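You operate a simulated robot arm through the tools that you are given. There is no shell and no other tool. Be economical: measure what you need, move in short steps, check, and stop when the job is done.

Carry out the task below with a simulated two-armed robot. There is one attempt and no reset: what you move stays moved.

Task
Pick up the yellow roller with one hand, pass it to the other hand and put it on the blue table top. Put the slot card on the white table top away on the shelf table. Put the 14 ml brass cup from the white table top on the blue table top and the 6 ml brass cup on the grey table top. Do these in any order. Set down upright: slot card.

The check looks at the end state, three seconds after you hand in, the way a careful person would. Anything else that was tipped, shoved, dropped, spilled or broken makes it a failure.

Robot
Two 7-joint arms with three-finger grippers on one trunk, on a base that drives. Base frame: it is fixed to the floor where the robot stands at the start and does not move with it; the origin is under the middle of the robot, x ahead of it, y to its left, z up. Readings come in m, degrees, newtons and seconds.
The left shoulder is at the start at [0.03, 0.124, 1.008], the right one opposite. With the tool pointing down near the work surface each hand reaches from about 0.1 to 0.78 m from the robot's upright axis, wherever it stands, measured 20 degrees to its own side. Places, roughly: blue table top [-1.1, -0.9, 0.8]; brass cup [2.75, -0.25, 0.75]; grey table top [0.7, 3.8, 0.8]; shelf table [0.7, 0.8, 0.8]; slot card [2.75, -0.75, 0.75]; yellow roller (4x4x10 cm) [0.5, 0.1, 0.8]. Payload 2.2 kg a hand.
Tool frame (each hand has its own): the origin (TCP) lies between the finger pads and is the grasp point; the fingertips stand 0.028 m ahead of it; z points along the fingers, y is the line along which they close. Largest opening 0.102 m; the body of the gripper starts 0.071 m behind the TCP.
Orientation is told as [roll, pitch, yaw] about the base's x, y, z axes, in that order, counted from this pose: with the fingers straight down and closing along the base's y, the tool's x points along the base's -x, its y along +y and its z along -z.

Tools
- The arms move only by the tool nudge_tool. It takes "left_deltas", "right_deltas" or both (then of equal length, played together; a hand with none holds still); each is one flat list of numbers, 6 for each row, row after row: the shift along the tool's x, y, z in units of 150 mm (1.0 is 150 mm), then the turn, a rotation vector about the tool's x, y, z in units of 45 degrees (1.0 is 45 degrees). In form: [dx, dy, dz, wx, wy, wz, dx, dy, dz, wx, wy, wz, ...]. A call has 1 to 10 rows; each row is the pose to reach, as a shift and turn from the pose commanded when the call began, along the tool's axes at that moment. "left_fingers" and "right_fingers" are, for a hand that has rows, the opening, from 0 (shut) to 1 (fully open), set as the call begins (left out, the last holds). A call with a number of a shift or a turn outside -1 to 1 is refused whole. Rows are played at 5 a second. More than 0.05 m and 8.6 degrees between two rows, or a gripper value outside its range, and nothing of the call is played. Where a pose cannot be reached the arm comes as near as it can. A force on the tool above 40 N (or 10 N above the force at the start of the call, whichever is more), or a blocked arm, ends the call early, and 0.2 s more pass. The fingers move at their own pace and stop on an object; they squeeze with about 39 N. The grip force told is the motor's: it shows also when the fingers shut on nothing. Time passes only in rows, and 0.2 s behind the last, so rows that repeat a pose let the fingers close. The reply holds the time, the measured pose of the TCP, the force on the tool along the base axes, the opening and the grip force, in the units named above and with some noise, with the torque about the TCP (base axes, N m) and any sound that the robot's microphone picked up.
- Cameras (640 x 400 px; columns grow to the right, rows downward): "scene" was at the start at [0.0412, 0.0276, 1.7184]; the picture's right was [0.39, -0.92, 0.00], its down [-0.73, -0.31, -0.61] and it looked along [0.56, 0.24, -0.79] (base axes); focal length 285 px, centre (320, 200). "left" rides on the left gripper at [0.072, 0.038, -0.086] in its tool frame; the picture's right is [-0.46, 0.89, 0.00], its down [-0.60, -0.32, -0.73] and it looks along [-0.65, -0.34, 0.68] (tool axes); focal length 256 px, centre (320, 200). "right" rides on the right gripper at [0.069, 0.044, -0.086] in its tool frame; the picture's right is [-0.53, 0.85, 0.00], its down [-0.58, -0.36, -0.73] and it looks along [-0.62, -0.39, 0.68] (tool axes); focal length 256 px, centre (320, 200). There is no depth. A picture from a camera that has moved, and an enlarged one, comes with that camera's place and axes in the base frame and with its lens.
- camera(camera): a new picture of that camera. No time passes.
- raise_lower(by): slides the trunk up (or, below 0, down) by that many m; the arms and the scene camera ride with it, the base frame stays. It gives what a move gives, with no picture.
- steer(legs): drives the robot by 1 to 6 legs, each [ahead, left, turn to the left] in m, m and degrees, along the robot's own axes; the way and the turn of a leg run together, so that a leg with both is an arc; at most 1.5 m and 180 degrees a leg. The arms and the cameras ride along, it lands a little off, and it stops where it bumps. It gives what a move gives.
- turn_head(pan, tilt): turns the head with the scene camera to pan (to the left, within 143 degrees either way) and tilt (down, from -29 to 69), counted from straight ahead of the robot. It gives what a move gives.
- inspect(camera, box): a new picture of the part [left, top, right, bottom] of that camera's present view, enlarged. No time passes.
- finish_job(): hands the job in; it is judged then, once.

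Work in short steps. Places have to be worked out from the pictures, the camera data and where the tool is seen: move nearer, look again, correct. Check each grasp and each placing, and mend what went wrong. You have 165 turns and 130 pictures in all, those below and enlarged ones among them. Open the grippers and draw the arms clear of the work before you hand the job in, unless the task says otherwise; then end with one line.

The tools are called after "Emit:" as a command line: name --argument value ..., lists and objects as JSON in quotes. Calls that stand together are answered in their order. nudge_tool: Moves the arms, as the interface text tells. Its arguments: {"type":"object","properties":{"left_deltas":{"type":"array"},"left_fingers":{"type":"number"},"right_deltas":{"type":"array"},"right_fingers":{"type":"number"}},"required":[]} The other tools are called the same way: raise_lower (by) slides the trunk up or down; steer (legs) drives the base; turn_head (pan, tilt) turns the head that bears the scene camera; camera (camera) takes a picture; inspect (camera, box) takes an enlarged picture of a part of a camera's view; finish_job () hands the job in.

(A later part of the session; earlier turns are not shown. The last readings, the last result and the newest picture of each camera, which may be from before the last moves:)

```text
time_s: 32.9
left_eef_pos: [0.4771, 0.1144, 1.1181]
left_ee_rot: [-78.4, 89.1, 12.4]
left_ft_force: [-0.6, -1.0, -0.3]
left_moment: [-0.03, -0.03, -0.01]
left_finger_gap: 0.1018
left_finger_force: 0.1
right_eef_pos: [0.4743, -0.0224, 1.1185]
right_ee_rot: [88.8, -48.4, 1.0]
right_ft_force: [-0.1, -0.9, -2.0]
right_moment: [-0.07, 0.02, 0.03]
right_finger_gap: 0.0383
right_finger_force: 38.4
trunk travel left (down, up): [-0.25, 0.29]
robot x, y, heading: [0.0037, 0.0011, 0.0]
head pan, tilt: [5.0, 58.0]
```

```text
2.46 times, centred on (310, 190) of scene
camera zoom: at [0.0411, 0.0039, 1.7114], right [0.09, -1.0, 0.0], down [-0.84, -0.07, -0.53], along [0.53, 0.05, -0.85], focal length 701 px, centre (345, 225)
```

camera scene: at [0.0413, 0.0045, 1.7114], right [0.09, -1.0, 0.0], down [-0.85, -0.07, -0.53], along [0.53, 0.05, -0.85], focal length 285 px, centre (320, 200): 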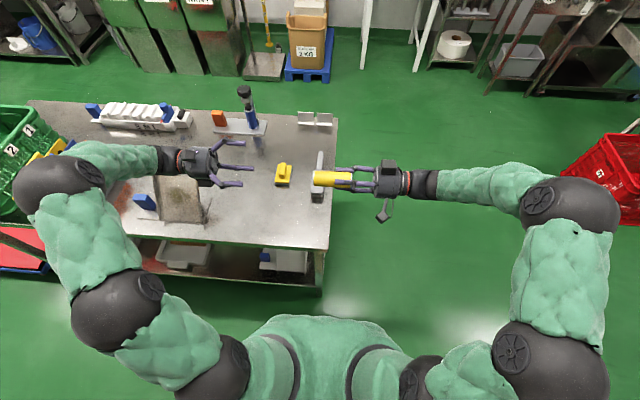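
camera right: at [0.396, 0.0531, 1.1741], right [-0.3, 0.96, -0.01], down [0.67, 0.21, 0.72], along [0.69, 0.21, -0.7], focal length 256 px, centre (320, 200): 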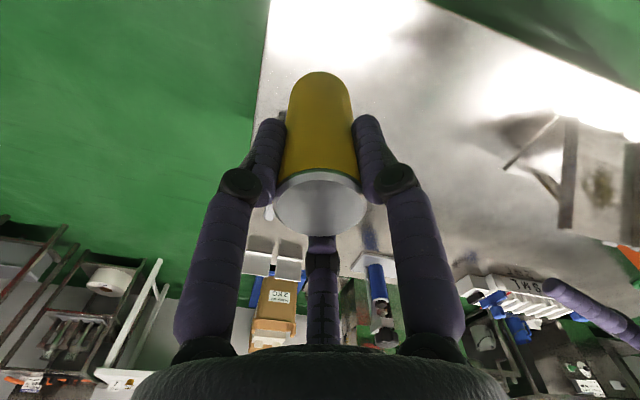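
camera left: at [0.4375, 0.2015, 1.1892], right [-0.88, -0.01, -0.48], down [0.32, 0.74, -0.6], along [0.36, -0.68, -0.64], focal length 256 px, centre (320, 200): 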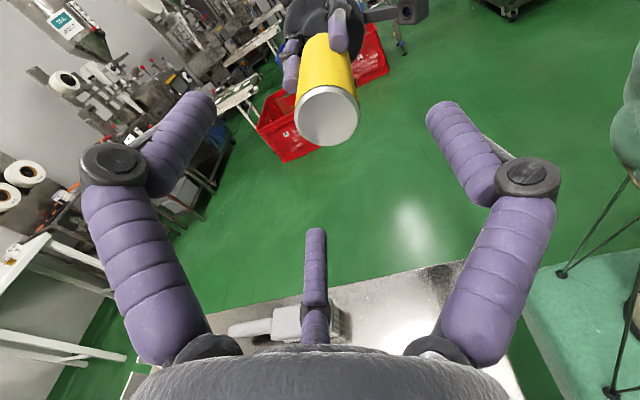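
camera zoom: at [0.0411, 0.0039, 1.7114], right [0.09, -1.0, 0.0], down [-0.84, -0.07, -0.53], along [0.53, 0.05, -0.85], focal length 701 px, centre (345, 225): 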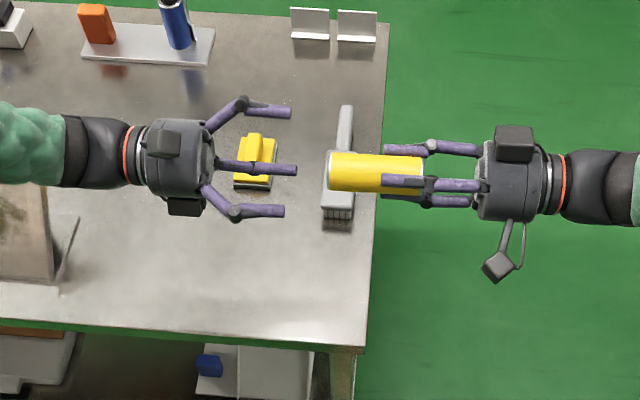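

Aligned within 4 mm. I correct that and advance 7 cm over the free end, then close the left hand.

Emit:
nudge_tool --left_deltas '[0, 0.02, 0.12, 0, 0, 0, 0, 0.02, 0.24, 0, 0, 0, 0, 0.02, 0.36, 0, 0, 0, 0, 0.02, 0.48, 0, 0, 0]'

Emit:
inspect --camera "scene" --box '[180, 120, 440, 260]'

```text
time_s: 33.9
left_eef_pos: [0.476, 0.0434, 1.1167]
left_ee_rot: [-76.4, 89.2, 14.5]
left_ft_force: [0.5, 1.0, -0.6]
left_moment: [-0.01, -0.01, 0.02]
left_finger_gap: 0.1022
left_finger_force: 0.1
right_eef_pos: [0.4751, -0.0237, 1.1177]
right_ee_rot: [88.7, -48.4, 1.0]
right_ft_force: [0.0, 0.1, -2.2]
right_moment: [-0.04, -0.02, -0.01]
right_finger_gap: 0.0386
right_finger_force: 38.9
trunk travel left (down, up): [-0.25, 0.29]
robot x, y, heading: [0.0008, 0.0014, 0.1]
head pan, tilt: [5.0, 58.0]
```

```text
2.46 times, centred on (310, 190) of scene
camera zoom: at [0.0413, 0.0042, 1.7114], right [0.09, -1.0, 0.0], down [-0.84, -0.07, -0.53], along [0.53, 0.05, -0.85], focal length 701 px, centre (345, 225)
```

zoom: 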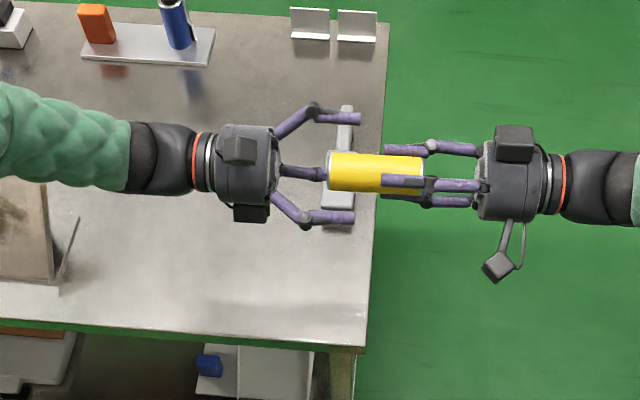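

No contact. Close the left hand and then open the right once the left holds.

Emit:
nudge_tool --left_deltas '[0, 0, 0, 0, 0, 0, 0, 0, 0, 0, 0, 0, 0, 0, 0, 0, 0, 0, 0, 0, 0, 0, 0, 0]' --left_fingers 0

Emit:
camera --camera "left"

```text
time_s: 34.9
left_eef_pos: [0.4757, 0.0445, 1.1166]
left_ee_rot: [-81.6, 89.2, 8.9]
left_ft_force: [-13.8, 6.1, 4.0]
left_moment: [-0.24, -0.04, -0.43]
left_finger_gap: 0.0385
left_finger_force: 39.4
right_eef_pos: [0.474, -0.0228, 1.1183]
right_ee_rot: [88.7, -48.5, 0.9]
right_ft_force: [13.6, -6.3, -6.1]
right_moment: [-0.15, -0.01, -0.41]
right_finger_gap: 0.0382
right_finger_force: 39.1
trunk travel left (down, up): [-0.25, 0.29]
robot x, y, heading: [0.0008, -0.0012, 0.1]
head pan, tilt: [5.0, 58.0]
```

```text
96 pictures are left
camera left: at [0.4354, 0.1303, 1.1884], right [-0.88, -0.01, -0.48], down [0.32, 0.74, -0.6], along [0.36, -0.68, -0.64], focal length 256 px, centre (320, 200)
```

left: 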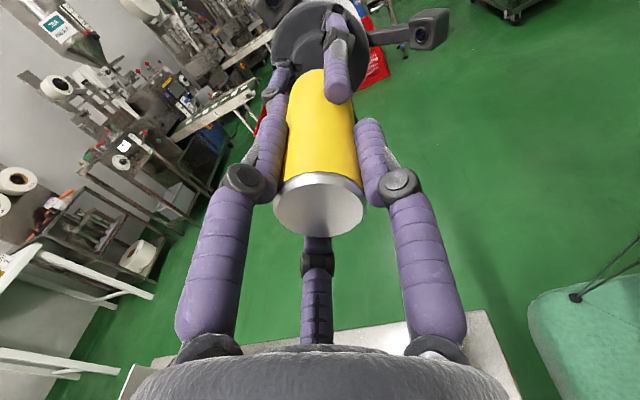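

Left grips firmly (0.0385 gap). Release the right hand and back it away along its own axis.

Emit:
nudge_tool --right_deltas '[0, 0, 0, 0, 0, 0, 0, 0, 0, 0, 0, 0, 0, 0, 0, 0, 0, 0]' --right_fingers 1

Emit:
nudge_tool --right_deltas '[0, 0, -0.2, 0, 0, 0, 0, 0, -0.45, 0, 0, 0, 0, 0, -0.7, 0, 0, 0, 0, 0, -0.95, 0, 0, 0]'

Emit:
inspect --camera "scene" --box '[180, 120, 440, 260]'

Emit:
camera --camera "right"

```text
time_s: 35.7
left_eef_pos: [0.4758, 0.0437, 1.1163]
left_ee_rot: [-77.8, 89.2, 13.1]
left_ft_force: [0.9, 0.2, 0.2]
left_moment: [0.08, -0.01, 0.03]
left_finger_gap: 0.0384
left_finger_force: 39.3
right_eef_pos: [0.4739, -0.0234, 1.1183]
right_ee_rot: [88.8, -48.4, 1.0]
right_ft_force: [-0.5, 0.5, -0.4]
right_moment: [0.0, 0.02, -0.02]
right_finger_gap: 0.1019
right_finger_force: 0.0
trunk travel left (down, up): [-0.25, 0.29]
robot x, y, heading: [-0.0003, 0.0001, 0.0]
head pan, tilt: [5.0, 58.0]
```

```text
time_s: 36.7
left_eef_pos: [0.4754, 0.0432, 1.1169]
left_ee_rot: [-76.3, 89.2, 14.5]
left_ft_force: [-0.8, -0.1, -0.2]
left_moment: [0.07, -0.01, 0.0]
left_finger_gap: 0.0383
left_finger_force: 39.1
right_eef_pos: [0.4744, -0.1683, 1.1218]
right_ee_rot: [88.8, -48.2, 1.0]
right_ft_force: [0.5, 0.0, -0.4]
right_moment: [-0.01, -0.02, -0.01]
right_finger_gap: 0.1021
right_finger_force: 0.1
trunk travel left (down, up): [-0.25, 0.29]
robot x, y, heading: [-0.0014, 0.0001, 0.0]
head pan, tilt: [5.0, 58.0]
```

```text
2.46 times, centred on (310, 190) of scene
camera zoom: at [0.0412, 0.0036, 1.7114], right [0.09, -1.0, 0.0], down [-0.84, -0.07, -0.53], along [0.53, 0.05, -0.85], focal length 701 px, centre (345, 225)
```

zoom: 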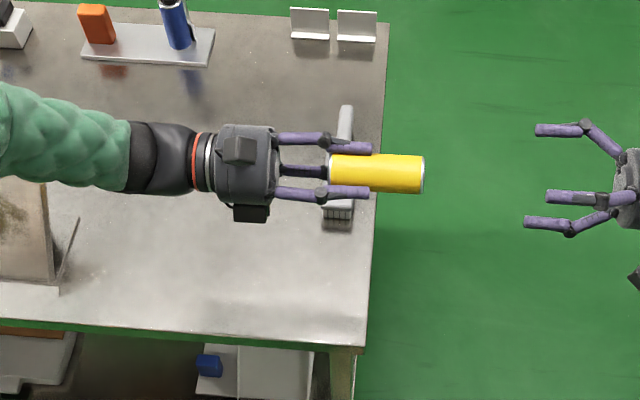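

```text
94 pictures are left
camera right: at [0.3953, -0.2552, 1.0999], right [-0.28, 0.01, 0.96], down [0.66, -0.73, 0.2], along [0.7, 0.69, 0.19], focal length 256 px, centre (320, 200)
```

right: 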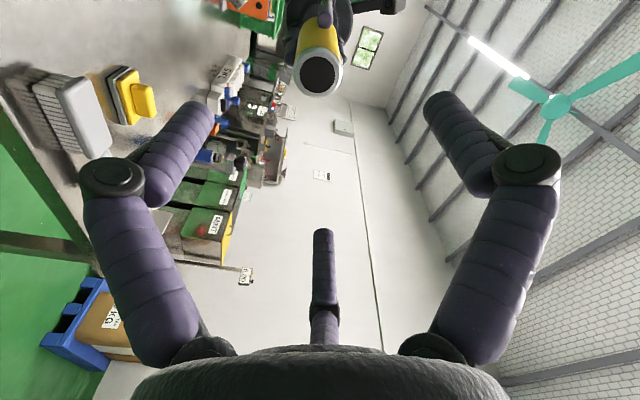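

Handover done; the dark disc is on the roller's end, intact. Now bring both hands back to pointing down.

Emit:
nudge_tool --left_deltas '[0, 0, 0, 0, -0.166, 0, 0, 0, 0, 0, -0.333, 0, 0, 0, 0, 0, -0.5, 0, 0, 0, 0, 0, -0.666, 0, 0, 0, 0, 0, -0.833, 0, 0, 0, 0, 0, -1, 0]' --right_deltas '[0, 0, 0, 0.108, 0.127, 0, 0, 0, 0, 0.217, 0.253, 0, 0, 0, 0, 0.325, 0.38, 0, 0, 0, 0, 0.433, 0.507, 0, 0, 0, 0, 0.542, 0.633, 0, 0, 0, 0, 0.65, 0.76, 0]'

Emit:
nudge_tool --left_deltas '[0, 0, 0, 0, -0.166, 0, 0, 0, 0, 0, -0.333, 0, 0, 0, 0, 0, -0.5, 0, 0, 0, 0, 0, -0.666, 0, 0, 0, 0, 0, -0.833, 0, 0, 0, 0, 0, -1, 0]' --right_deltas '[0, 0, 0, 0.108, 0.127, 0, 0, 0, 0, 0.217, 0.253, 0, 0, 0, 0, 0.325, 0.38, 0, 0, 0, 0, 0.433, 0.507, 0, 0, 0, 0, 0.542, 0.633, 0, 0, 0, 0, 0.65, 0.76, 0]'

Emit:
camera --camera "scene"

```text
time_s: 38.1
left_eef_pos: [0.4753, 0.0433, 1.1171]
left_ee_rot: [-1.2, 44.7, 90.0]
left_ft_force: [0.3, -0.2, 0.5]
left_moment: [0.08, 0.01, 0.02]
left_finger_gap: 0.0388
left_finger_force: 38.5
right_eef_pos: [0.4745, -0.1659, 1.1198]
right_ee_rot: [33.0, -31.2, 39.7]
right_ft_force: [0.4, 0.2, 0.6]
right_moment: [0.0, 0.01, -0.04]
right_finger_gap: 0.1021
right_finger_force: 0.1
trunk travel left (down, up): [-0.25, 0.29]
robot x, y, heading: [0.0046, 0.0002, 0.3]
head pan, tilt: [5.0, 58.0]
```

```text
time_s: 39.5
left_eef_pos: [0.4757, 0.0431, 1.1152]
left_ee_rot: [-0.8, -0.2, 90.9]
left_ft_force: [0.3, -0.2, -0.5]
left_moment: [-0.04, 0.05, 0.0]
left_finger_gap: 0.0382
left_finger_force: 39.0
right_eef_pos: [0.4761, -0.1644, 1.1197]
right_ee_rot: [0.2, 1.4, 49.6]
right_ft_force: [-0.3, -0.9, 0.4]
right_moment: [0.01, -0.02, -0.02]
right_finger_gap: 0.102
right_finger_force: 0.1
trunk travel left (down, up): [-0.25, 0.29]
robot x, y, heading: [-0.0003, -0.0001, 0.0]
head pan, tilt: [5.0, 58.0]
```

```text
93 pictures are left
camera scene: at [0.0418, 0.0043, 1.7114], right [0.09, -1.0, 0.0], down [-0.85, -0.07, -0.53], along [0.53, 0.05, -0.85], focal length 285 px, centre (320, 200)
```

scene: 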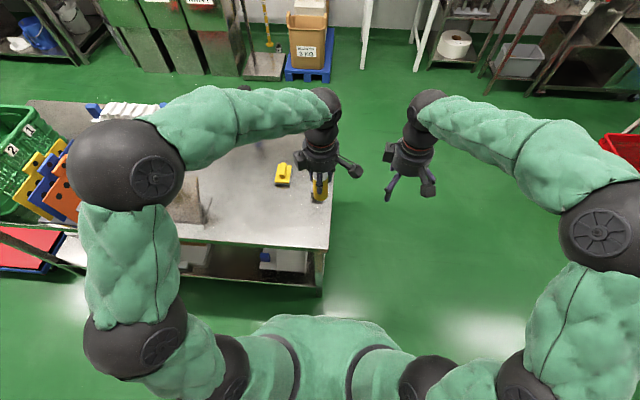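

Hands are clear. The blue table spans roughly x −1.43…−0.85, y −1.17…−0.60. I back off, strafe right and turn to face it.

Emit:
steer --legs '[[-0.12, 0, 0], [0, -0.88, 0], [0, 0, -90], [0, 0, -90]]'

Emit:
camera --camera "scene"

```text
time_s: 52.5
left_eef_pos: [-0.5985, -0.9256, 1.1165]
left_ee_rot: [-0.7, -0.3, -88.6]
left_ft_force: [-0.1, -0.2, -0.3]
left_moment: [0.0, -0.02, 0.01]
left_finger_gap: 0.0384
left_finger_force: 39.1
right_eef_pos: [-0.6014, -0.718, 1.1198]
right_ee_rot: [0.3, 1.2, -129.9]
right_ft_force: [-0.1, -0.5, -0.8]
right_moment: [-0.03, 0.0, -0.04]
right_finger_gap: 0.102
right_finger_force: 0.0
trunk travel left (down, up): [-0.25, 0.29]
robot x, y, heading: [-0.124, -0.8749, -179.3]
head pan, tilt: [5.0, 58.0]
```

```text
92 pictures are left
camera scene: at [-0.1605, -0.8849, 1.7114], right [-0.1, 1.0, 0.0], down [0.84, 0.08, -0.53], along [-0.53, -0.05, -0.85], focal length 285 px, centre (320, 200)
```

scene: 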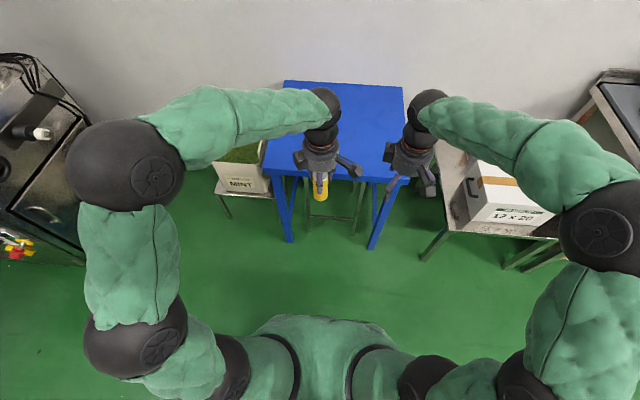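

Straight ahead of the table, edge at x ≈ −0.83. I drive 0.3 m forward.

Emit:
steer --legs '[[0.3, 0, 0]]'

Emit:
camera --camera "scene"

Emit:
camera --camera "left"

```text
time_s: 54.6
left_eef_pos: [-0.8987, -0.9336, 1.1162]
left_ee_rot: [-0.6, -0.2, -88.0]
left_ft_force: [0.0, -0.8, -0.1]
left_moment: [0.0, -0.03, 0.05]
left_finger_gap: 0.0383
left_finger_force: 39.1
right_eef_pos: [-0.9011, -0.7273, 1.1196]
right_ee_rot: [0.3, 1.4, -129.4]
right_ft_force: [-1.2, 0.4, -0.8]
right_moment: [0.02, -0.02, 0.0]
right_finger_gap: 0.1019
right_finger_force: 0.1
trunk travel left (down, up): [-0.25, 0.29]
robot x, y, heading: [-0.4207, -0.884, -178.8]
head pan, tilt: [5.0, 58.0]
```

```text
91 pictures are left
camera scene: at [-0.4605, -0.8898, 1.7114], right [-0.11, 0.99, 0.0], down [0.84, 0.09, -0.53], along [-0.53, -0.06, -0.85], focal length 285 px, centre (320, 200)
```

scene: 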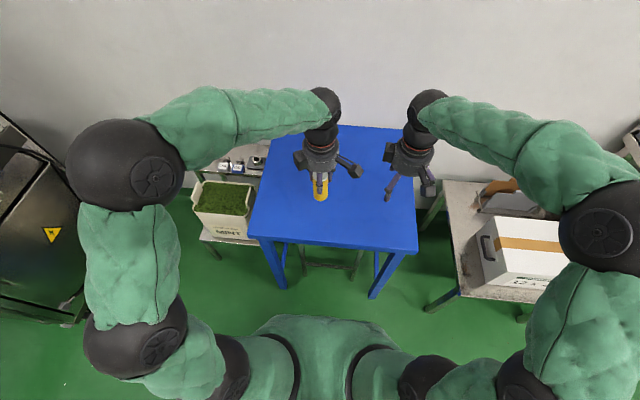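

```text
90 pictures are left
camera left: at [-0.8612, -0.8586, 1.2011], right [0.9, -0.44, -0.01], down [-0.29, -0.61, 0.74], along [-0.33, -0.66, -0.68], focal length 256 px, centre (320, 200)
```

left: 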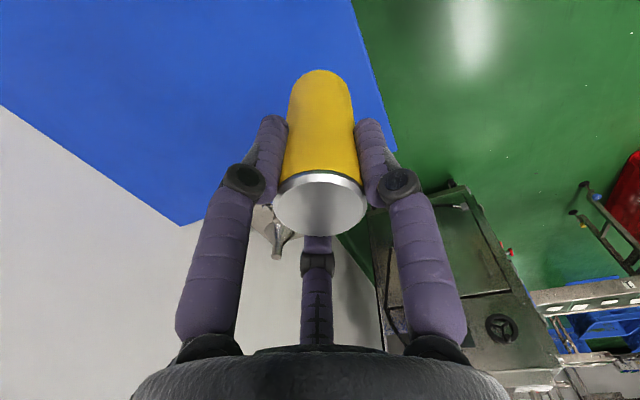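

I move the roller over (−1.0, −0.97) and lower it part of the way, then view the clearance.

Emit:
nudge_tool --left_deltas '[-0.08, -0.225, 0.2, 0, 0, 0, -0.16, -0.45, 0.4, 0, 0, 0, -0.24, -0.675, 0.6, 0, 0, 0, -0.24, -0.675, 0.8, 0, 0, 0, -0.24, -0.675, 1, 0, 0, 0]'

Emit:
inspect --camera "scene" --box '[230, 90, 440, 260]'

Emit:
camera --camera "left"

```text
time_s: 55.8
left_eef_pos: [-1.0006, -0.9756, 0.9646]
left_ee_rot: [-0.8, -0.2, -88.2]
left_ft_force: [-0.1, -0.8, 0.0]
left_moment: [0.04, -0.05, -0.02]
left_finger_gap: 0.0384
left_finger_force: 39.2
right_eef_pos: [-0.9013, -0.7248, 1.1198]
right_ee_rot: [0.3, 1.4, -129.4]
right_ft_force: [1.6, 0.1, 0.0]
right_moment: [-0.02, -0.03, 0.0]
right_finger_gap: 0.1019
right_finger_force: 0.0
trunk travel left (down, up): [-0.25, 0.29]
robot x, y, heading: [-0.4267, -0.882, -178.6]
head pan, tilt: [5.0, 58.0]
```

```text
2.35 times, centred on (335, 175) of scene
camera zoom: at [-0.4606, -0.8901, 1.7113], right [-0.11, 0.99, 0.0], down [0.84, 0.09, -0.53], along [-0.53, -0.06, -0.85], focal length 670 px, centre (285, 259)
```

zoom: 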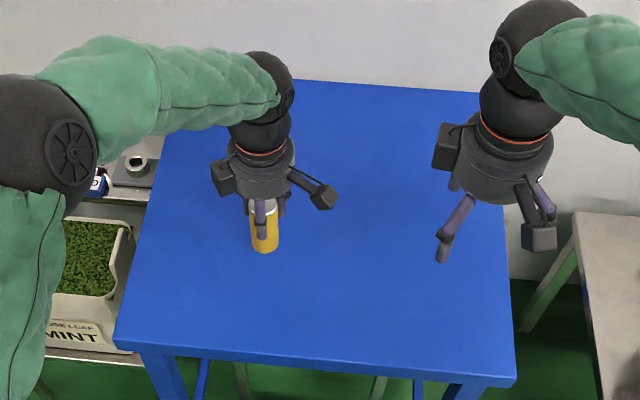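

```text
88 pictures are left
camera left: at [-0.9641, -0.9007, 1.0508], right [0.9, -0.44, -0.01], down [-0.29, -0.61, 0.74], along [-0.33, -0.66, -0.68], focal length 256 px, centre (320, 200)
```

left: 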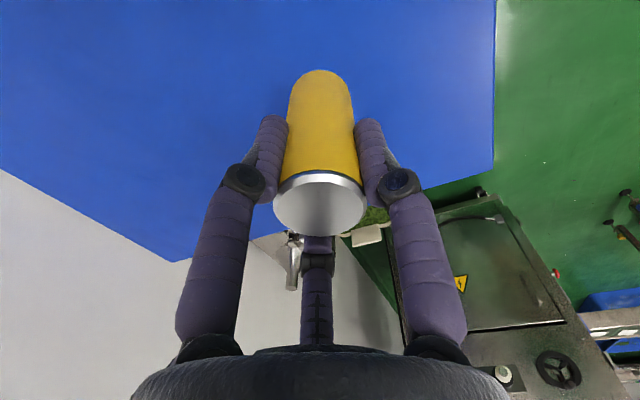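

Table height triangulates to ~0.80. I lower to just above, then touch down in small steps.

Emit:
nudge_tool --left_deltas '[0, 0, 0.15, 0, 0, 0, 0, 0, 0.3, 0, 0, 0, 0, 0, 0.42, 0, 0, 0, 0, 0, 0.48, 0, 0, 0]'

Emit:
nudge_tool --left_deltas '[0, 0, 0.02, 0, 0, 0, 0, 0, 0.04, 0, 0, 0]'

```text
time_s: 56.8
left_eef_pos: [-1.0008, -0.9736, 0.8957]
left_ee_rot: [-0.8, -0.2, -88.1]
left_ft_force: [-0.3, 0.3, 0.5]
left_moment: [0.0, 0.02, -0.02]
left_finger_gap: 0.0381
left_finger_force: 38.8
right_eef_pos: [-0.9002, -0.725, 1.1187]
right_ee_rot: [0.3, 1.4, -129.3]
right_ft_force: [0.1, 0.6, 0.7]
right_moment: [-0.02, -0.01, 0.02]
right_finger_gap: 0.1019
right_finger_force: 0.1
trunk travel left (down, up): [-0.25, 0.29]
robot x, y, heading: [-0.4215, -0.8822, -178.9]
head pan, tilt: [5.0, 58.0]
```

```text
time_s: 57.4
left_eef_pos: [-1.0003, -0.9739, 0.8901]
left_ee_rot: [-0.8, -0.3, -88.2]
left_ft_force: [0.1, 0.2, -0.8]
left_moment: [0.0, 0.0, 0.01]
left_finger_gap: 0.0384
left_finger_force: 38.6
right_eef_pos: [-0.9006, -0.7251, 1.1209]
right_ee_rot: [0.3, 1.4, -129.4]
right_ft_force: [0.1, -0.9, 0.0]
right_moment: [-0.01, 0.0, -0.02]
right_finger_gap: 0.1023
right_finger_force: 0.1
trunk travel left (down, up): [-0.25, 0.29]
robot x, y, heading: [-0.4247, -0.8815, -178.5]
head pan, tilt: [5.0, 58.0]
```

Emit:
nudge_tool --left_deltas '[0, 0, 0.015, 0, 0, 0, 0, 0, 0.03, 0, 0, 0]'

Emit:
inspect --camera "left" --box '[220, 40, 420, 200]'

```text
time_s: 58.0
left_eef_pos: [-1.0005, -0.9743, 0.8843]
left_ee_rot: [-0.9, -0.2, -88.1]
left_ft_force: [-0.1, 0.2, -0.4]
left_moment: [0.02, -0.01, 0.03]
left_finger_gap: 0.0382
left_finger_force: 39.5
right_eef_pos: [-0.9011, -0.726, 1.12]
right_ee_rot: [0.3, 1.4, -129.4]
right_ft_force: [0.0, -0.2, 0.4]
right_moment: [0.01, -0.01, 0.0]
right_finger_gap: 0.1022
right_finger_force: 0.0
trunk travel left (down, up): [-0.25, 0.29]
robot x, y, heading: [-0.4186, -0.8841, -179.1]
head pan, tilt: [5.0, 58.0]
```

```text
2.50 times, centred on (320, 120) of left
camera zoom: at [-0.9636, -0.8988, 0.9702], right [0.9, -0.44, -0.01], down [-0.29, -0.61, 0.74], along [-0.33, -0.66, -0.68], focal length 640 px, centre (320, 400)
```

zoom: 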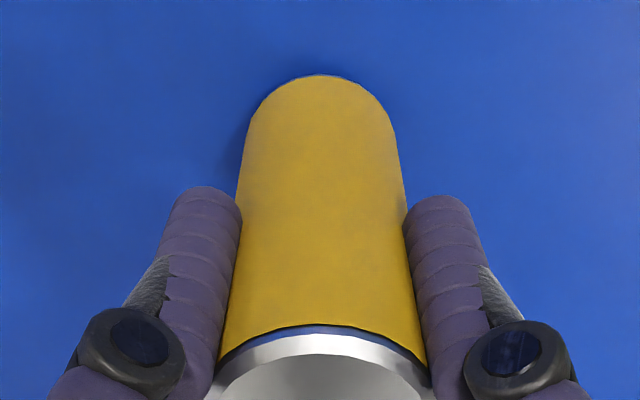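

Shadow is tight beneath; just a bit more.

Emit:
nudge_tool --left_deltas '[0, 0, 0.01, 0, 0, 0, 0, 0, 0.02, 0, 0, 0]'

Emit:
nudge_tool --left_deltas '[0, 0, 0.01, 0, 0, 0]'

```text
time_s: 58.6
left_eef_pos: [-1.0005, -0.9744, 0.8831]
left_ee_rot: [-0.9, -0.2, -88.1]
left_ft_force: [1.1, 0.7, 4.8]
left_moment: [-0.01, -0.2, 0.01]
left_finger_gap: 0.0385
left_finger_force: 38.9
right_eef_pos: [-0.8996, -0.7266, 1.1204]
right_ee_rot: [0.3, 1.4, -129.4]
right_ft_force: [-1.4, 0.5, 0.4]
right_moment: [0.02, -0.02, 0.01]
right_finger_gap: 0.1022
right_finger_force: 0.0
trunk travel left (down, up): [-0.25, 0.29]
robot x, y, heading: [-0.4182, -0.8833, -179.1]
head pan, tilt: [5.0, 58.0]
```

```text
time_s: 59.0
left_eef_pos: [-1.0002, -0.9742, 0.8833]
left_ee_rot: [-1.0, -0.2, -88.1]
left_ft_force: [4.7, 1.0, 17.8]
left_moment: [-0.19, -0.69, 0.03]
left_finger_gap: 0.0384
left_finger_force: 39.0
right_eef_pos: [-0.8999, -0.726, 1.1212]
right_ee_rot: [0.3, 1.2, -129.4]
right_ft_force: [0.2, 0.5, 0.7]
right_moment: [0.02, 0.02, -0.04]
right_finger_gap: 0.102
right_finger_force: 0.1
trunk travel left (down, up): [-0.25, 0.29]
robot x, y, heading: [-0.4218, -0.8823, -178.9]
head pan, tilt: [5.0, 58.0]
```

It stands on the table (contact 5→18 N). Release, and retract straight up.

Emit:
nudge_tool --left_deltas '[0, 0, -0.01, 0, 0, 0, 0, 0, -0.01, 0, 0, 0, 0, 0, -0.01, 0, 0, 0]' --left_fingers 1

Emit:
nudge_tool --left_deltas '[0, 0, -0.2, 0, 0, 0, 0, 0, -0.45, 0, 0, 0, 0, 0, -0.7, 0, 0, 0, 0, 0, -1, 0, 0, 0]'

Emit:
camera --camera "left"

```text
time_s: 59.8
left_eef_pos: [-1.0001, -0.9738, 0.8809]
left_ee_rot: [-0.8, -0.2, -88.1]
left_ft_force: [0.8, 0.7, 0.6]
left_moment: [0.05, 0.03, 0.01]
left_finger_gap: 0.1023
left_finger_force: 0.0
right_eef_pos: [-0.9006, -0.7249, 1.1209]
right_ee_rot: [0.3, 1.3, -129.4]
right_ft_force: [0.7, -0.1, 0.3]
right_moment: [-0.04, 0.03, -0.01]
right_finger_gap: 0.1018
right_finger_force: 0.1
trunk travel left (down, up): [-0.25, 0.29]
robot x, y, heading: [-0.4187, -0.8773, -178.9]
head pan, tilt: [5.0, 58.0]
```

```text
time_s: 60.8
left_eef_pos: [-0.9972, -0.9715, 1.0333]
left_ee_rot: [-0.8, -0.1, -88.3]
left_ft_force: [0.1, 0.1, 0.2]
left_moment: [0.0, 0.0, -0.02]
left_finger_gap: 0.1021
left_finger_force: 0.1
right_eef_pos: [-0.8994, -0.7263, 1.1203]
right_ee_rot: [0.3, 1.2, -129.4]
right_ft_force: [0.2, 0.0, -0.6]
right_moment: [-0.04, 0.03, 0.02]
right_finger_gap: 0.1018
right_finger_force: 0.0
trunk travel left (down, up): [-0.25, 0.29]
robot x, y, heading: [-0.4186, -0.8809, -179.1]
head pan, tilt: [5.0, 58.0]
```

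```text
86 pictures are left
camera left: at [-0.9594, -0.8968, 1.1188], right [0.9, -0.44, -0.01], down [-0.29, -0.61, 0.74], along [-0.33, -0.66, -0.68], focal length 256 px, centre (320, 200)
```

left: 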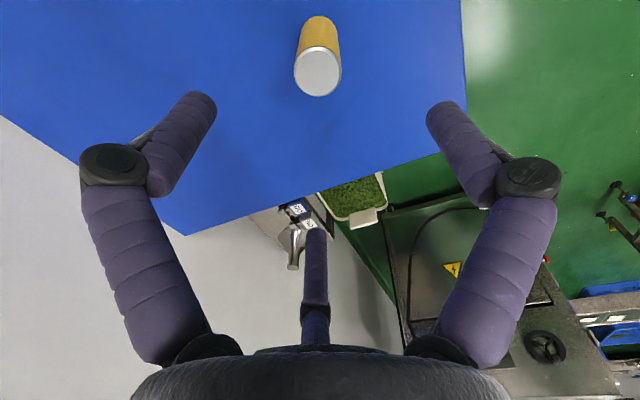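

The roller stands on the blue table. I retract the left hand and turn both hands back to zero yaw relative to the robot.

Emit:
nudge_tool --left_deltas '[0, 0.2, -0.15, 0, 0, 0.166, 0, 0.4, -0.3, 0, 0, 0.333, 0, 0.6, -0.45, 0, 0, 0.5, 0, 0.7, -0.55, 0, 0, 0.666, 0, 0.7, -0.55, 0, 0, 0.833, 0, 0.7, -0.55, 0, 0, 1]' --right_deltas '[0, 0, 0, 0, 0, 0.166, 0, 0, 0, 0, 0, 0.333, 0, 0, 0, 0, 0, 0.5, 0, 0, 0, 0, 0, 0.666, 0, 0, 0, 0, 0, 0.833, 0, 0, 0, 0, 0, 1]'

Emit:
nudge_tool --left_deltas '[0, 0, 0, 0, 0, 0.166, 0, 0, 0, 0, 0, 0.333, 0, 0, 0, 0, 0, 0.5, 0, 0, 0, 0, 0, 0.666, 0, 0, 0, 0, 0, 0.833, 0, 0, 0, 0, 0, 1]'

Emit:
steer --legs '[[-0.32, 0, 0], [0, 0, 90], [0, 0, 90], [1.0, 0, 0], [1.0, 0, 0], [0, 0.35, 0]]'

Emit:
turn_head --pan 0 --tilt 45

Emit:
camera --camera "scene"

```text
time_s: 62.2
left_eef_pos: [-0.8912, -0.9683, 1.1154]
left_ee_rot: [-0.5, -0.7, -133.3]
left_ft_force: [-0.4, 0.0, -0.1]
left_moment: [0.02, -0.01, 0.01]
left_finger_gap: 0.1021
left_finger_force: 0.0
right_eef_pos: [-0.9004, -0.7249, 1.1205]
right_ee_rot: [-0.8, 1.2, -174.5]
right_ft_force: [0.5, 1.0, 0.1]
right_moment: [-0.04, 0.02, 0.0]
right_finger_gap: 0.1019
right_finger_force: 0.0
trunk travel left (down, up): [-0.25, 0.29]
robot x, y, heading: [-0.4216, -0.8828, -178.8]
head pan, tilt: [5.0, 58.0]
```

```text
time_s: 63.6
left_eef_pos: [-0.8923, -0.9691, 1.1121]
left_ee_rot: [0.2, -0.8, -178.3]
left_ft_force: [0.7, 0.8, 0.1]
left_moment: [-0.01, -0.03, 0.03]
left_finger_gap: 0.1019
left_finger_force: 0.0
right_eef_pos: [-0.8992, -0.7264, 1.1198]
right_ee_rot: [-0.8, 1.3, -174.4]
right_ft_force: [-1.3, 0.6, -0.4]
right_moment: [0.02, 0.01, 0.02]
right_finger_gap: 0.1021
right_finger_force: 0.0
trunk travel left (down, up): [-0.25, 0.29]
robot x, y, heading: [-0.4205, -0.8822, -179.0]
head pan, tilt: [5.0, 58.0]
```

```text
time_s: 84.9
left_eef_pos: [2.3537, -0.3161, 1.1121]
left_ee_rot: [0.1, -0.9, 3.3]
left_ft_force: [-0.4, 0.2, -0.6]
left_moment: [0.01, -0.03, 0.03]
left_finger_gap: 0.102
left_finger_force: 0.1
right_eef_pos: [2.3676, -0.5588, 1.1189]
right_ee_rot: [-0.9, 1.2, 6.9]
right_ft_force: [0.5, 0.3, 0.0]
right_moment: [-0.01, -0.04, 0.0]
right_finger_gap: 0.1019
right_finger_force: 0.1
trunk travel left (down, up): [-0.25, 0.29]
robot x, y, heading: [1.886, -0.4116, 2.4]
head pan, tilt: [5.0, 58.0]
```

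```text
time_s: 85.7
left_eef_pos: [2.3537, -0.3157, 1.1123]
left_ee_rot: [0.2, -0.7, 3.1]
left_ft_force: [-0.5, -0.3, 0.5]
left_moment: [0.02, -0.03, 0.02]
left_finger_gap: 0.1021
left_finger_force: 0.1
right_eef_pos: [2.3674, -0.5593, 1.1198]
right_ee_rot: [-0.6, 1.1, 6.9]
right_ft_force: [-0.5, -0.7, 0.7]
right_moment: [-0.01, 0.01, 0.05]
right_finger_gap: 0.1019
right_finger_force: 0.0
trunk travel left (down, up): [-0.25, 0.29]
robot x, y, heading: [1.8855, -0.4139, 2.5]
head pan, tilt: [0.0, 45.0]
```

```text
85 pictures are left
camera scene: at [1.9395, -0.4139, 1.7285], right [0.04, -1.0, 0.0], down [-0.71, -0.03, -0.71], along [0.71, 0.03, -0.71], focal length 285 px, centre (320, 200)
```

scene: 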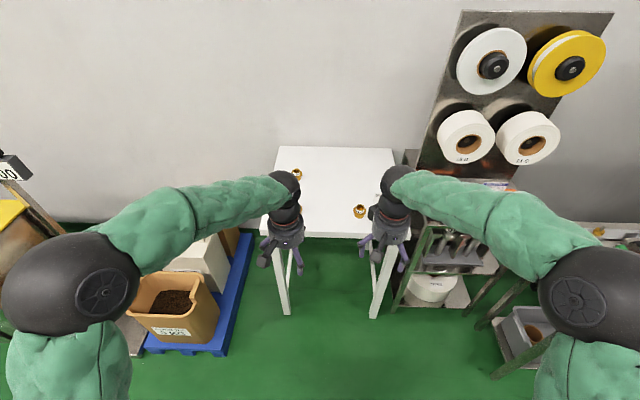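

White table edge at x ≈ 2.67, y −0.73…−0.15. I drive forward 0.33 m and spread the hands to see the table.

Emit:
steer --legs '[[0.33, -0.04, -2.4]]'

Emit:
nudge_tool --left_deltas '[0.2, 0.25, -0.1, 0, 0, 0, 0.4, 0.5, -0.2, 0, 0, 0, 0.6, 0.75, -0.3, 0, 0, 0, 0.8, 1, -0.3, 0, 0, 0]' --right_deltas '[0.2, -0.25, -0.1, 0, 0, 0, 0.4, -0.5, -0.2, 0, 0, 0, 0.6, -0.75, -0.3, 0, 0, 0, 0.8, -1, -0.3, 0, 0, 0]'

Emit:
turn_head --pan 0 --tilt 50

Emit:
camera --camera "scene"

```text
time_s: 87.9
left_eef_pos: [2.7014, -0.3669, 1.1136]
left_ee_rot: [0.2, -0.7, 0.9]
left_ft_force: [0.0, -0.5, -0.3]
left_moment: [-0.03, 0.0, 0.0]
left_finger_gap: 0.102
left_finger_force: 0.0
right_eef_pos: [2.7052, -0.6098, 1.119]
right_ee_rot: [-0.6, 1.2, 4.6]
right_ft_force: [1.2, 0.4, 0.8]
right_moment: [0.01, 0.03, 0.0]
right_finger_gap: 0.102
right_finger_force: 0.0
trunk travel left (down, up): [-0.25, 0.29]
robot x, y, heading: [2.2261, -0.4465, 0.2]
head pan, tilt: [0.0, 45.0]
```

```text
refused: row 1 steps farther than a row can; nothing moved
```

```text
time_s: 88.6
left_eef_pos: [2.7005, -0.3676, 1.1144]
left_ee_rot: [0.2, -0.7, 0.9]
left_ft_force: [0.1, 0.2, 0.6]
left_moment: [-0.01, -0.01, 0.01]
left_finger_gap: 0.102
left_finger_force: 0.1
right_eef_pos: [2.7037, -0.61, 1.1192]
right_ee_rot: [-0.8, 1.1, 4.7]
right_ft_force: [-1.4, 0.5, -1.5]
right_moment: [0.01, -0.02, 0.02]
right_finger_gap: 0.102
right_finger_force: 0.0
trunk travel left (down, up): [-0.25, 0.29]
robot x, y, heading: [2.2304, -0.4451, 0.3]
head pan, tilt: [0.0, 50.0]
```

```text
84 pictures are left
camera scene: at [2.2778, -0.4483, 1.7217], right [0.0, -1.0, 0.0], down [-0.77, 0.0, -0.64], along [0.64, 0.0, -0.77], focal length 285 px, centre (320, 200)
```

scene: 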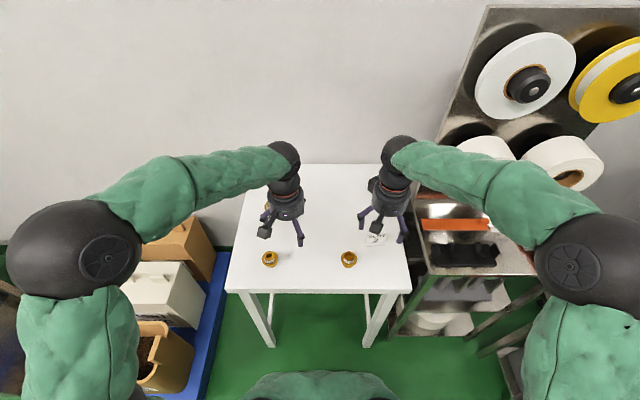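

Now spread the hands with smaller rows and look at the labels.

Emit:
nudge_tool --left_deltas '[0.1, 0.2, -0.1, 0, 0, 0, 0.2, 0.4, -0.2, 0, 0, 0, 0.3, 0.6, -0.3, 0, 0, 0, 0.4, 0.8, -0.3, 0, 0, 0, 0.5, 0.95, -0.3, 0, 0, 0]' --right_deltas '[0.1, -0.2, -0.1, 0, 0, 0, 0.2, -0.4, -0.2, 0, 0, 0, 0.3, -0.6, -0.3, 0, 0, 0, 0.4, -0.8, -0.3, 0, 0, 0, 0.5, -0.95, -0.3, 0, 0, 0]'

Emit:
inspect --camera "scene" --box '[220, 155, 420, 300]'

Emit:
inspect --camera "scene" --box '[240, 240, 370, 280]'

```text
time_s: 89.8
left_eef_pos: [2.6204, -0.2255, 1.1574]
left_ee_rot: [0.2, -0.9, 0.9]
left_ft_force: [-0.7, -0.6, -0.2]
left_moment: [0.0, -0.05, 0.01]
left_finger_gap: 0.1019
left_finger_force: 0.1
right_eef_pos: [2.6415, -0.7586, 1.168]
right_ee_rot: [-0.8, 1.1, 4.7]
right_ft_force: [-1.0, -0.2, 0.2]
right_moment: [0.01, -0.05, -0.02]
right_finger_gap: 0.1021
right_finger_force: 0.0
trunk travel left (down, up): [-0.25, 0.29]
robot x, y, heading: [2.2292, -0.4482, 0.1]
head pan, tilt: [0.0, 50.0]
```

```text
2.76 times, centred on (320, 228) of scene
camera zoom: at [2.2762, -0.4483, 1.7217], right [0.0, -1.0, 0.0], down [-0.77, 0.0, -0.64], along [0.64, 0.0, -0.77], focal length 786 px, centre (320, 124)
```

zoom: 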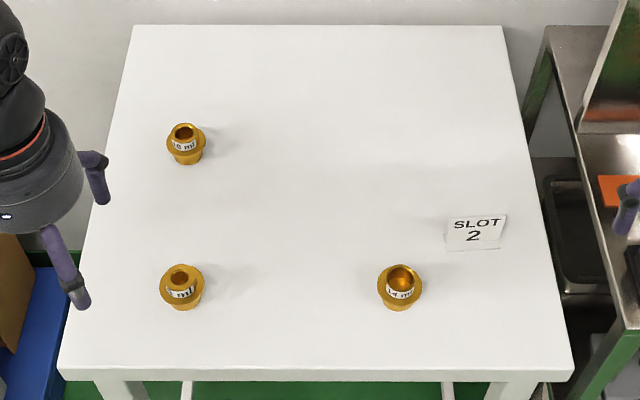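

```text
4.92 times, centred on (305, 260) of scene
camera zoom: at [2.2762, -0.4483, 1.7217], right [0.0, -1.0, 0.0], down [-0.77, 0.0, -0.64], along [0.64, 0.0, -0.77], focal length 1402 px, centre (394, -95)
```

zoom: 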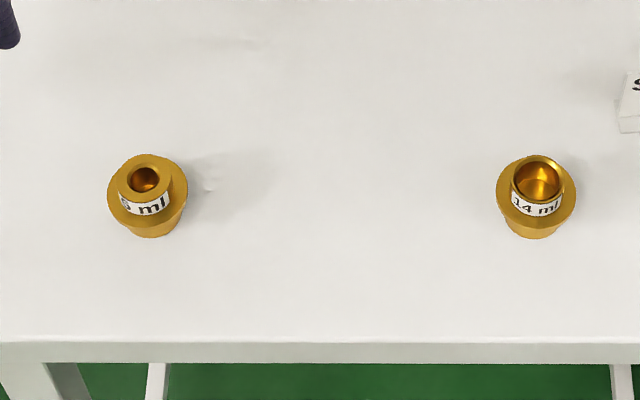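

The 14 ml cup is front right. I zoom on the other two labels to find the 6 ml one.

Emit:
inspect --camera "scene" --box '[258, 248, 282, 268]'

Emit:
inspect --camera "scene" --box '[260, 196, 284, 216]'

Emit:
inspect --camera "scene" --box '[345, 220, 405, 260]'

```text
16.00 times, centred on (270, 258) of scene
camera zoom: at [2.2762, -0.4483, 1.7217], right [0.0, -1.0, 0.0], down [-0.77, 0.0, -0.64], along [0.64, 0.0, -0.77], focal length 4556 px, centre (1120, -728)
```

zoom: 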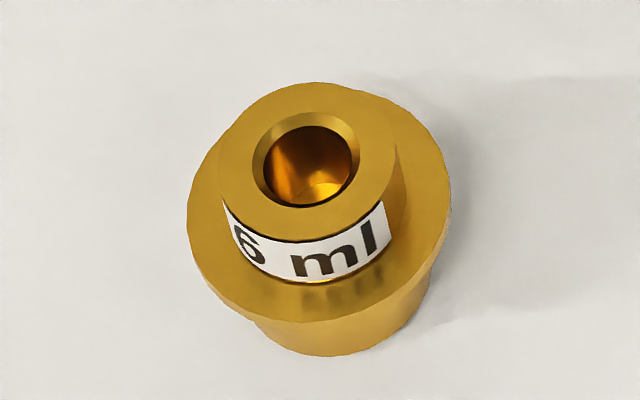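

```text
16.00 times, centred on (272, 206) of scene
camera zoom: at [2.2762, -0.4483, 1.7217], right [0.0, -1.0, 0.0], down [-0.77, 0.0, -0.64], along [0.64, 0.0, -0.77], focal length 4556 px, centre (1088, 104)
```

zoom: 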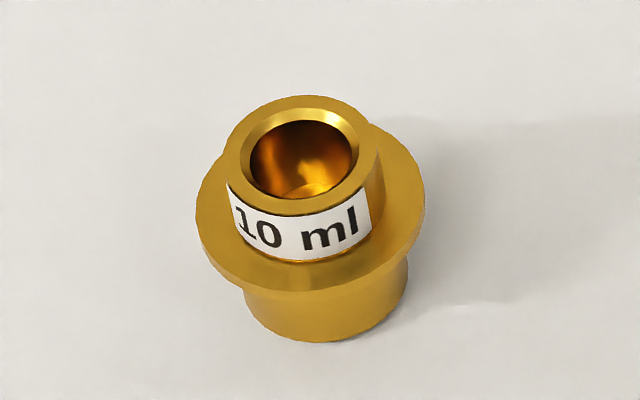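

```text
10.00 times, centred on (375, 240) of scene
camera zoom: at [2.2762, -0.4483, 1.7217], right [0.0, -1.0, 0.0], down [-0.77, 0.0, -0.64], along [0.64, 0.0, -0.77], focal length 2847 px, centre (-230, -200)
```

zoom: 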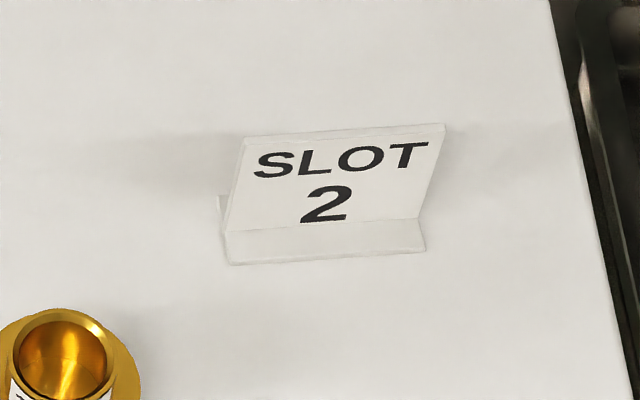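

Front-left is the 6 ml cup, front-right the 14 ml, and the card is a little upright stand. I bring the left hand over the 6 ml cup and the right over the 14 ml one, still high, and look with the wrist cameras.

Emit:
nudge_tool --left_deltas '[-0.2, -0.06, 0.06, 0, 0, 0, -0.4, -0.12, 0.12, 0, 0, 0, -0.6, -0.18, 0.18, 0, 0, 0, -0.8, -0.24, 0.24, 0, 0, 0, -0.98, -0.29, 0.3, 0, 0, 0]' --right_deltas '[-0.2, 0.2, 0.06, 0, 0, 0, -0.4, 0.4, 0.12, 0, 0, 0, -0.6, 0.6, 0.18, 0, 0, 0, -0.8, 0.8, 0.24, 0, 0, 0, -0.97, 0.99, 0.3, 0, 0, 0]'

Emit:
camera --camera "left"

Emit:
camera --camera "right"

```text
time_s: 91.0
left_eef_pos: [2.771, -0.2658, 1.1138]
left_ee_rot: [0.0, -0.7, 1.0]
left_ft_force: [0.0, 0.3, -0.4]
left_moment: [-0.02, 0.01, 0.03]
left_finger_gap: 0.1019
left_finger_force: 0.1
right_eef_pos: [2.7769, -0.5976, 1.1167]
right_ee_rot: [-0.8, 1.4, 4.7]
right_ft_force: [-0.8, 0.5, -0.6]
right_moment: [-0.02, 0.05, 0.01]
right_finger_gap: 0.1022
right_finger_force: 0.1
trunk travel left (down, up): [-0.25, 0.29]
robot x, y, heading: [2.2279, -0.4481, 0.3]
head pan, tilt: [0.0, 50.0]
```

```text
78 pictures are left
camera left: at [2.6976, -0.2284, 1.1981], right [0.45, 0.89, 0.01], down [0.6, -0.31, 0.74], along [0.66, -0.33, -0.68], focal length 256 px, centre (320, 200)
```

left: 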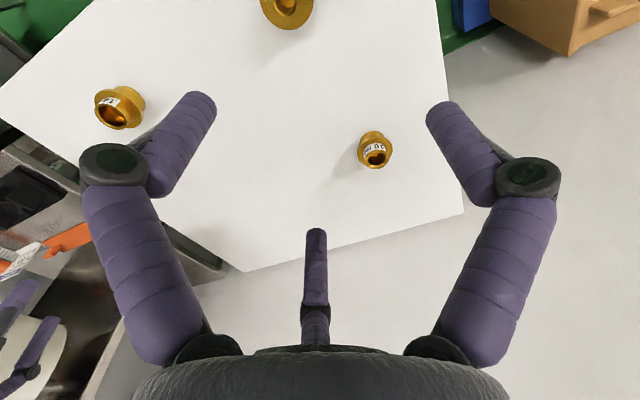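

```text
77 pictures are left
camera right: at [2.7056, -0.559, 1.2032], right [0.46, 0.89, -0.02], down [0.62, -0.3, 0.72], along [0.63, -0.35, -0.69], focal length 256 px, centre (320, 200)
```

right: 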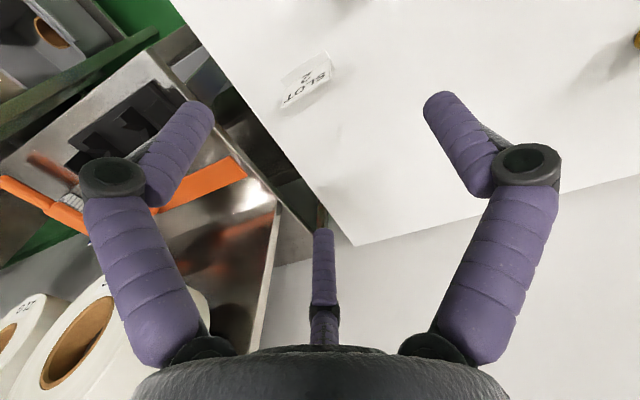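

Triangulation puts the cup flanges at z ≈ 0.86–0.88: 6 ml at (2.735, −0.283), 14 ml at (2.73, −0.545). I shift there and go down 10 cm for a better look.

Emit:
nudge_tool --left_deltas '[0.12, -0.055, 0.2, 0, 0, 0, 0.24, -0.11, 0.43, 0, 0, 0, 0.24, -0.11, 0.67, 0, 0, 0]' --right_deltas '[0.1, 0.13, 0.15, 0, 0, 0, 0.2, 0.26, 0.3, 0, 0, 0, 0.283, 0.385, 0.48, 0, 0, 0, 0.283, 0.385, 0.67, 0, 0, 0]'

Emit:
nudge_tool --left_deltas '[0.12, -0.055, 0.2, 0, 0, 0, 0.24, -0.11, 0.4, 0, 0, 0, 0.24, -0.11, 0.55, 0, 0, 0, 0.24, -0.11, 0.67, 0, 0, 0]' --right_deltas '[0.1, 0.13, 0.15, 0, 0, 0, 0.2, 0.26, 0.3, 0, 0, 0, 0.283, 0.385, 0.48, 0, 0, 0, 0.283, 0.385, 0.67, 0, 0, 0]'

Emit:
camera --camera "left"

Emit:
camera --camera "right"

```text
refused: give rows for one hand, or as many for the one as for the other
```

```text
time_s: 92.0
left_eef_pos: [2.7369, -0.2835, 1.013]
left_ee_rot: [0.2, -0.8, 1.0]
left_ft_force: [0.4, 0.5, -0.1]
left_moment: [0.0, 0.01, 0.04]
left_finger_gap: 0.1017
left_finger_force: 0.1
right_eef_pos: [2.7271, -0.5443, 1.0166]
right_ee_rot: [-0.7, 1.2, 4.7]
right_ft_force: [0.0, 0.0, -0.4]
right_moment: [0.0, 0.03, -0.03]
right_finger_gap: 0.1021
right_finger_force: 0.1
trunk travel left (down, up): [-0.25, 0.29]
robot x, y, heading: [2.228, -0.4494, 0.1]
head pan, tilt: [0.0, 50.0]
```

```text
76 pictures are left
camera left: at [2.6626, -0.2457, 1.098], right [0.45, 0.89, 0.01], down [0.6, -0.31, 0.74], along [0.66, -0.33, -0.67], focal length 256 px, centre (320, 200)
```

left: 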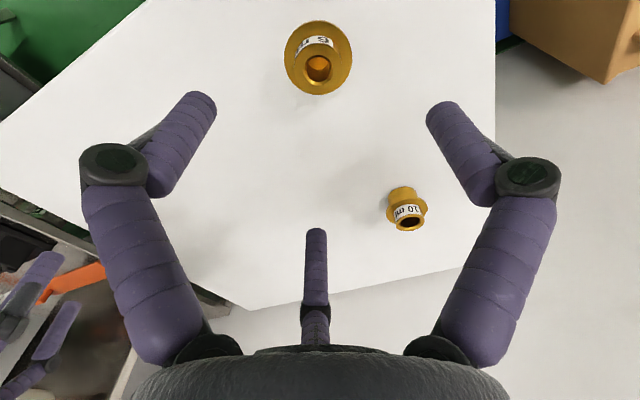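

```text
75 pictures are left
camera right: at [2.6549, -0.507, 1.104], right [0.46, 0.89, -0.02], down [0.62, -0.31, 0.72], along [0.64, -0.35, -0.69], focal length 256 px, centre (320, 200)
```

right: 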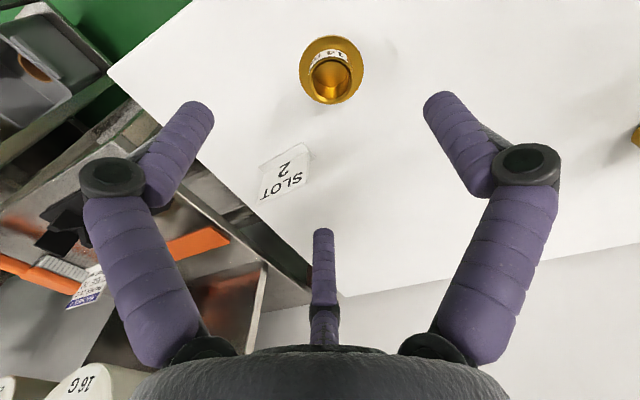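

Refined: 6 ml at (2.733, −0.281), 14 ml at (2.738, −0.545), flanges at z ≈ 0.86. Correct and go 8 cm lower.

Emit:
nudge_tool --left_deltas '[0.027, 0.013, 0.2, 0, 0, 0, 0.027, 0.013, 0.4, 0, 0, 0, 0.027, 0.013, 0.53, 0, 0, 0]' --right_deltas '[-0.067, -0.01, 0.2, 0, 0, 0, -0.067, -0.01, 0.4, 0, 0, 0, -0.067, -0.01, 0.53, 0, 0, 0]'

Emit:
camera --camera "left"

Emit:
camera --camera "right"

```text
time_s: 92.8
left_eef_pos: [2.7332, -0.2818, 0.9337]
left_ee_rot: [0.2, -0.7, 1.0]
left_ft_force: [0.5, -0.1, -0.8]
left_moment: [0.03, 0.01, 0.01]
left_finger_gap: 0.1019
left_finger_force: 0.1
right_eef_pos: [2.7335, -0.5469, 0.9365]
right_ee_rot: [-0.8, 1.2, 4.7]
right_ft_force: [-0.2, -0.2, -1.2]
right_moment: [-0.02, 0.02, 0.02]
right_finger_gap: 0.1018
right_finger_force: 0.0
trunk travel left (down, up): [-0.25, 0.29]
robot x, y, heading: [2.2253, -0.4492, 0.0]
head pan, tilt: [0.0, 50.0]
```

```text
74 pictures are left
camera left: at [2.6594, -0.2433, 1.0179], right [0.45, 0.89, 0.01], down [0.6, -0.31, 0.74], along [0.66, -0.33, -0.67], focal length 256 px, centre (320, 200)
```

left: 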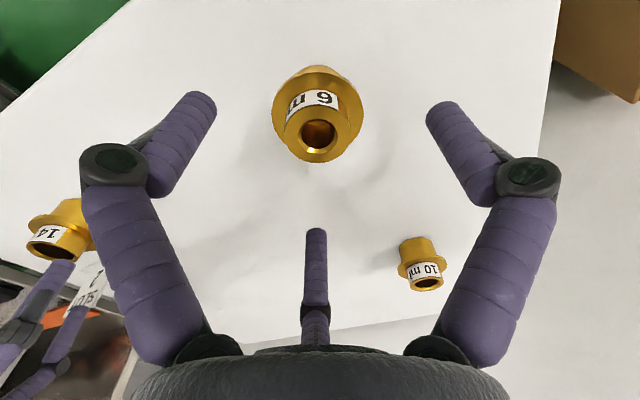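

```text
73 pictures are left
camera right: at [2.6613, -0.5089, 1.0243], right [0.46, 0.89, -0.02], down [0.62, -0.31, 0.72], along [0.63, -0.35, -0.69], focal length 256 px, centre (320, 200)
```

right: 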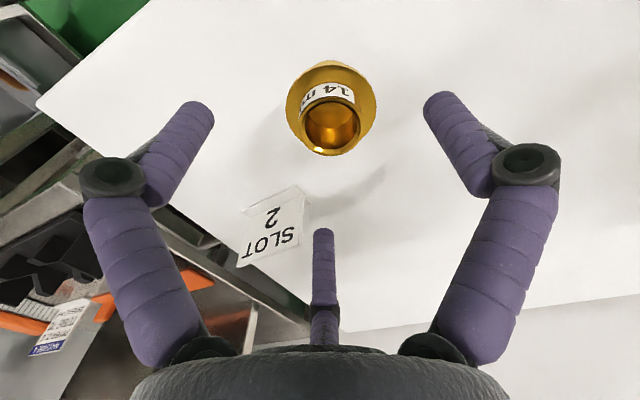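

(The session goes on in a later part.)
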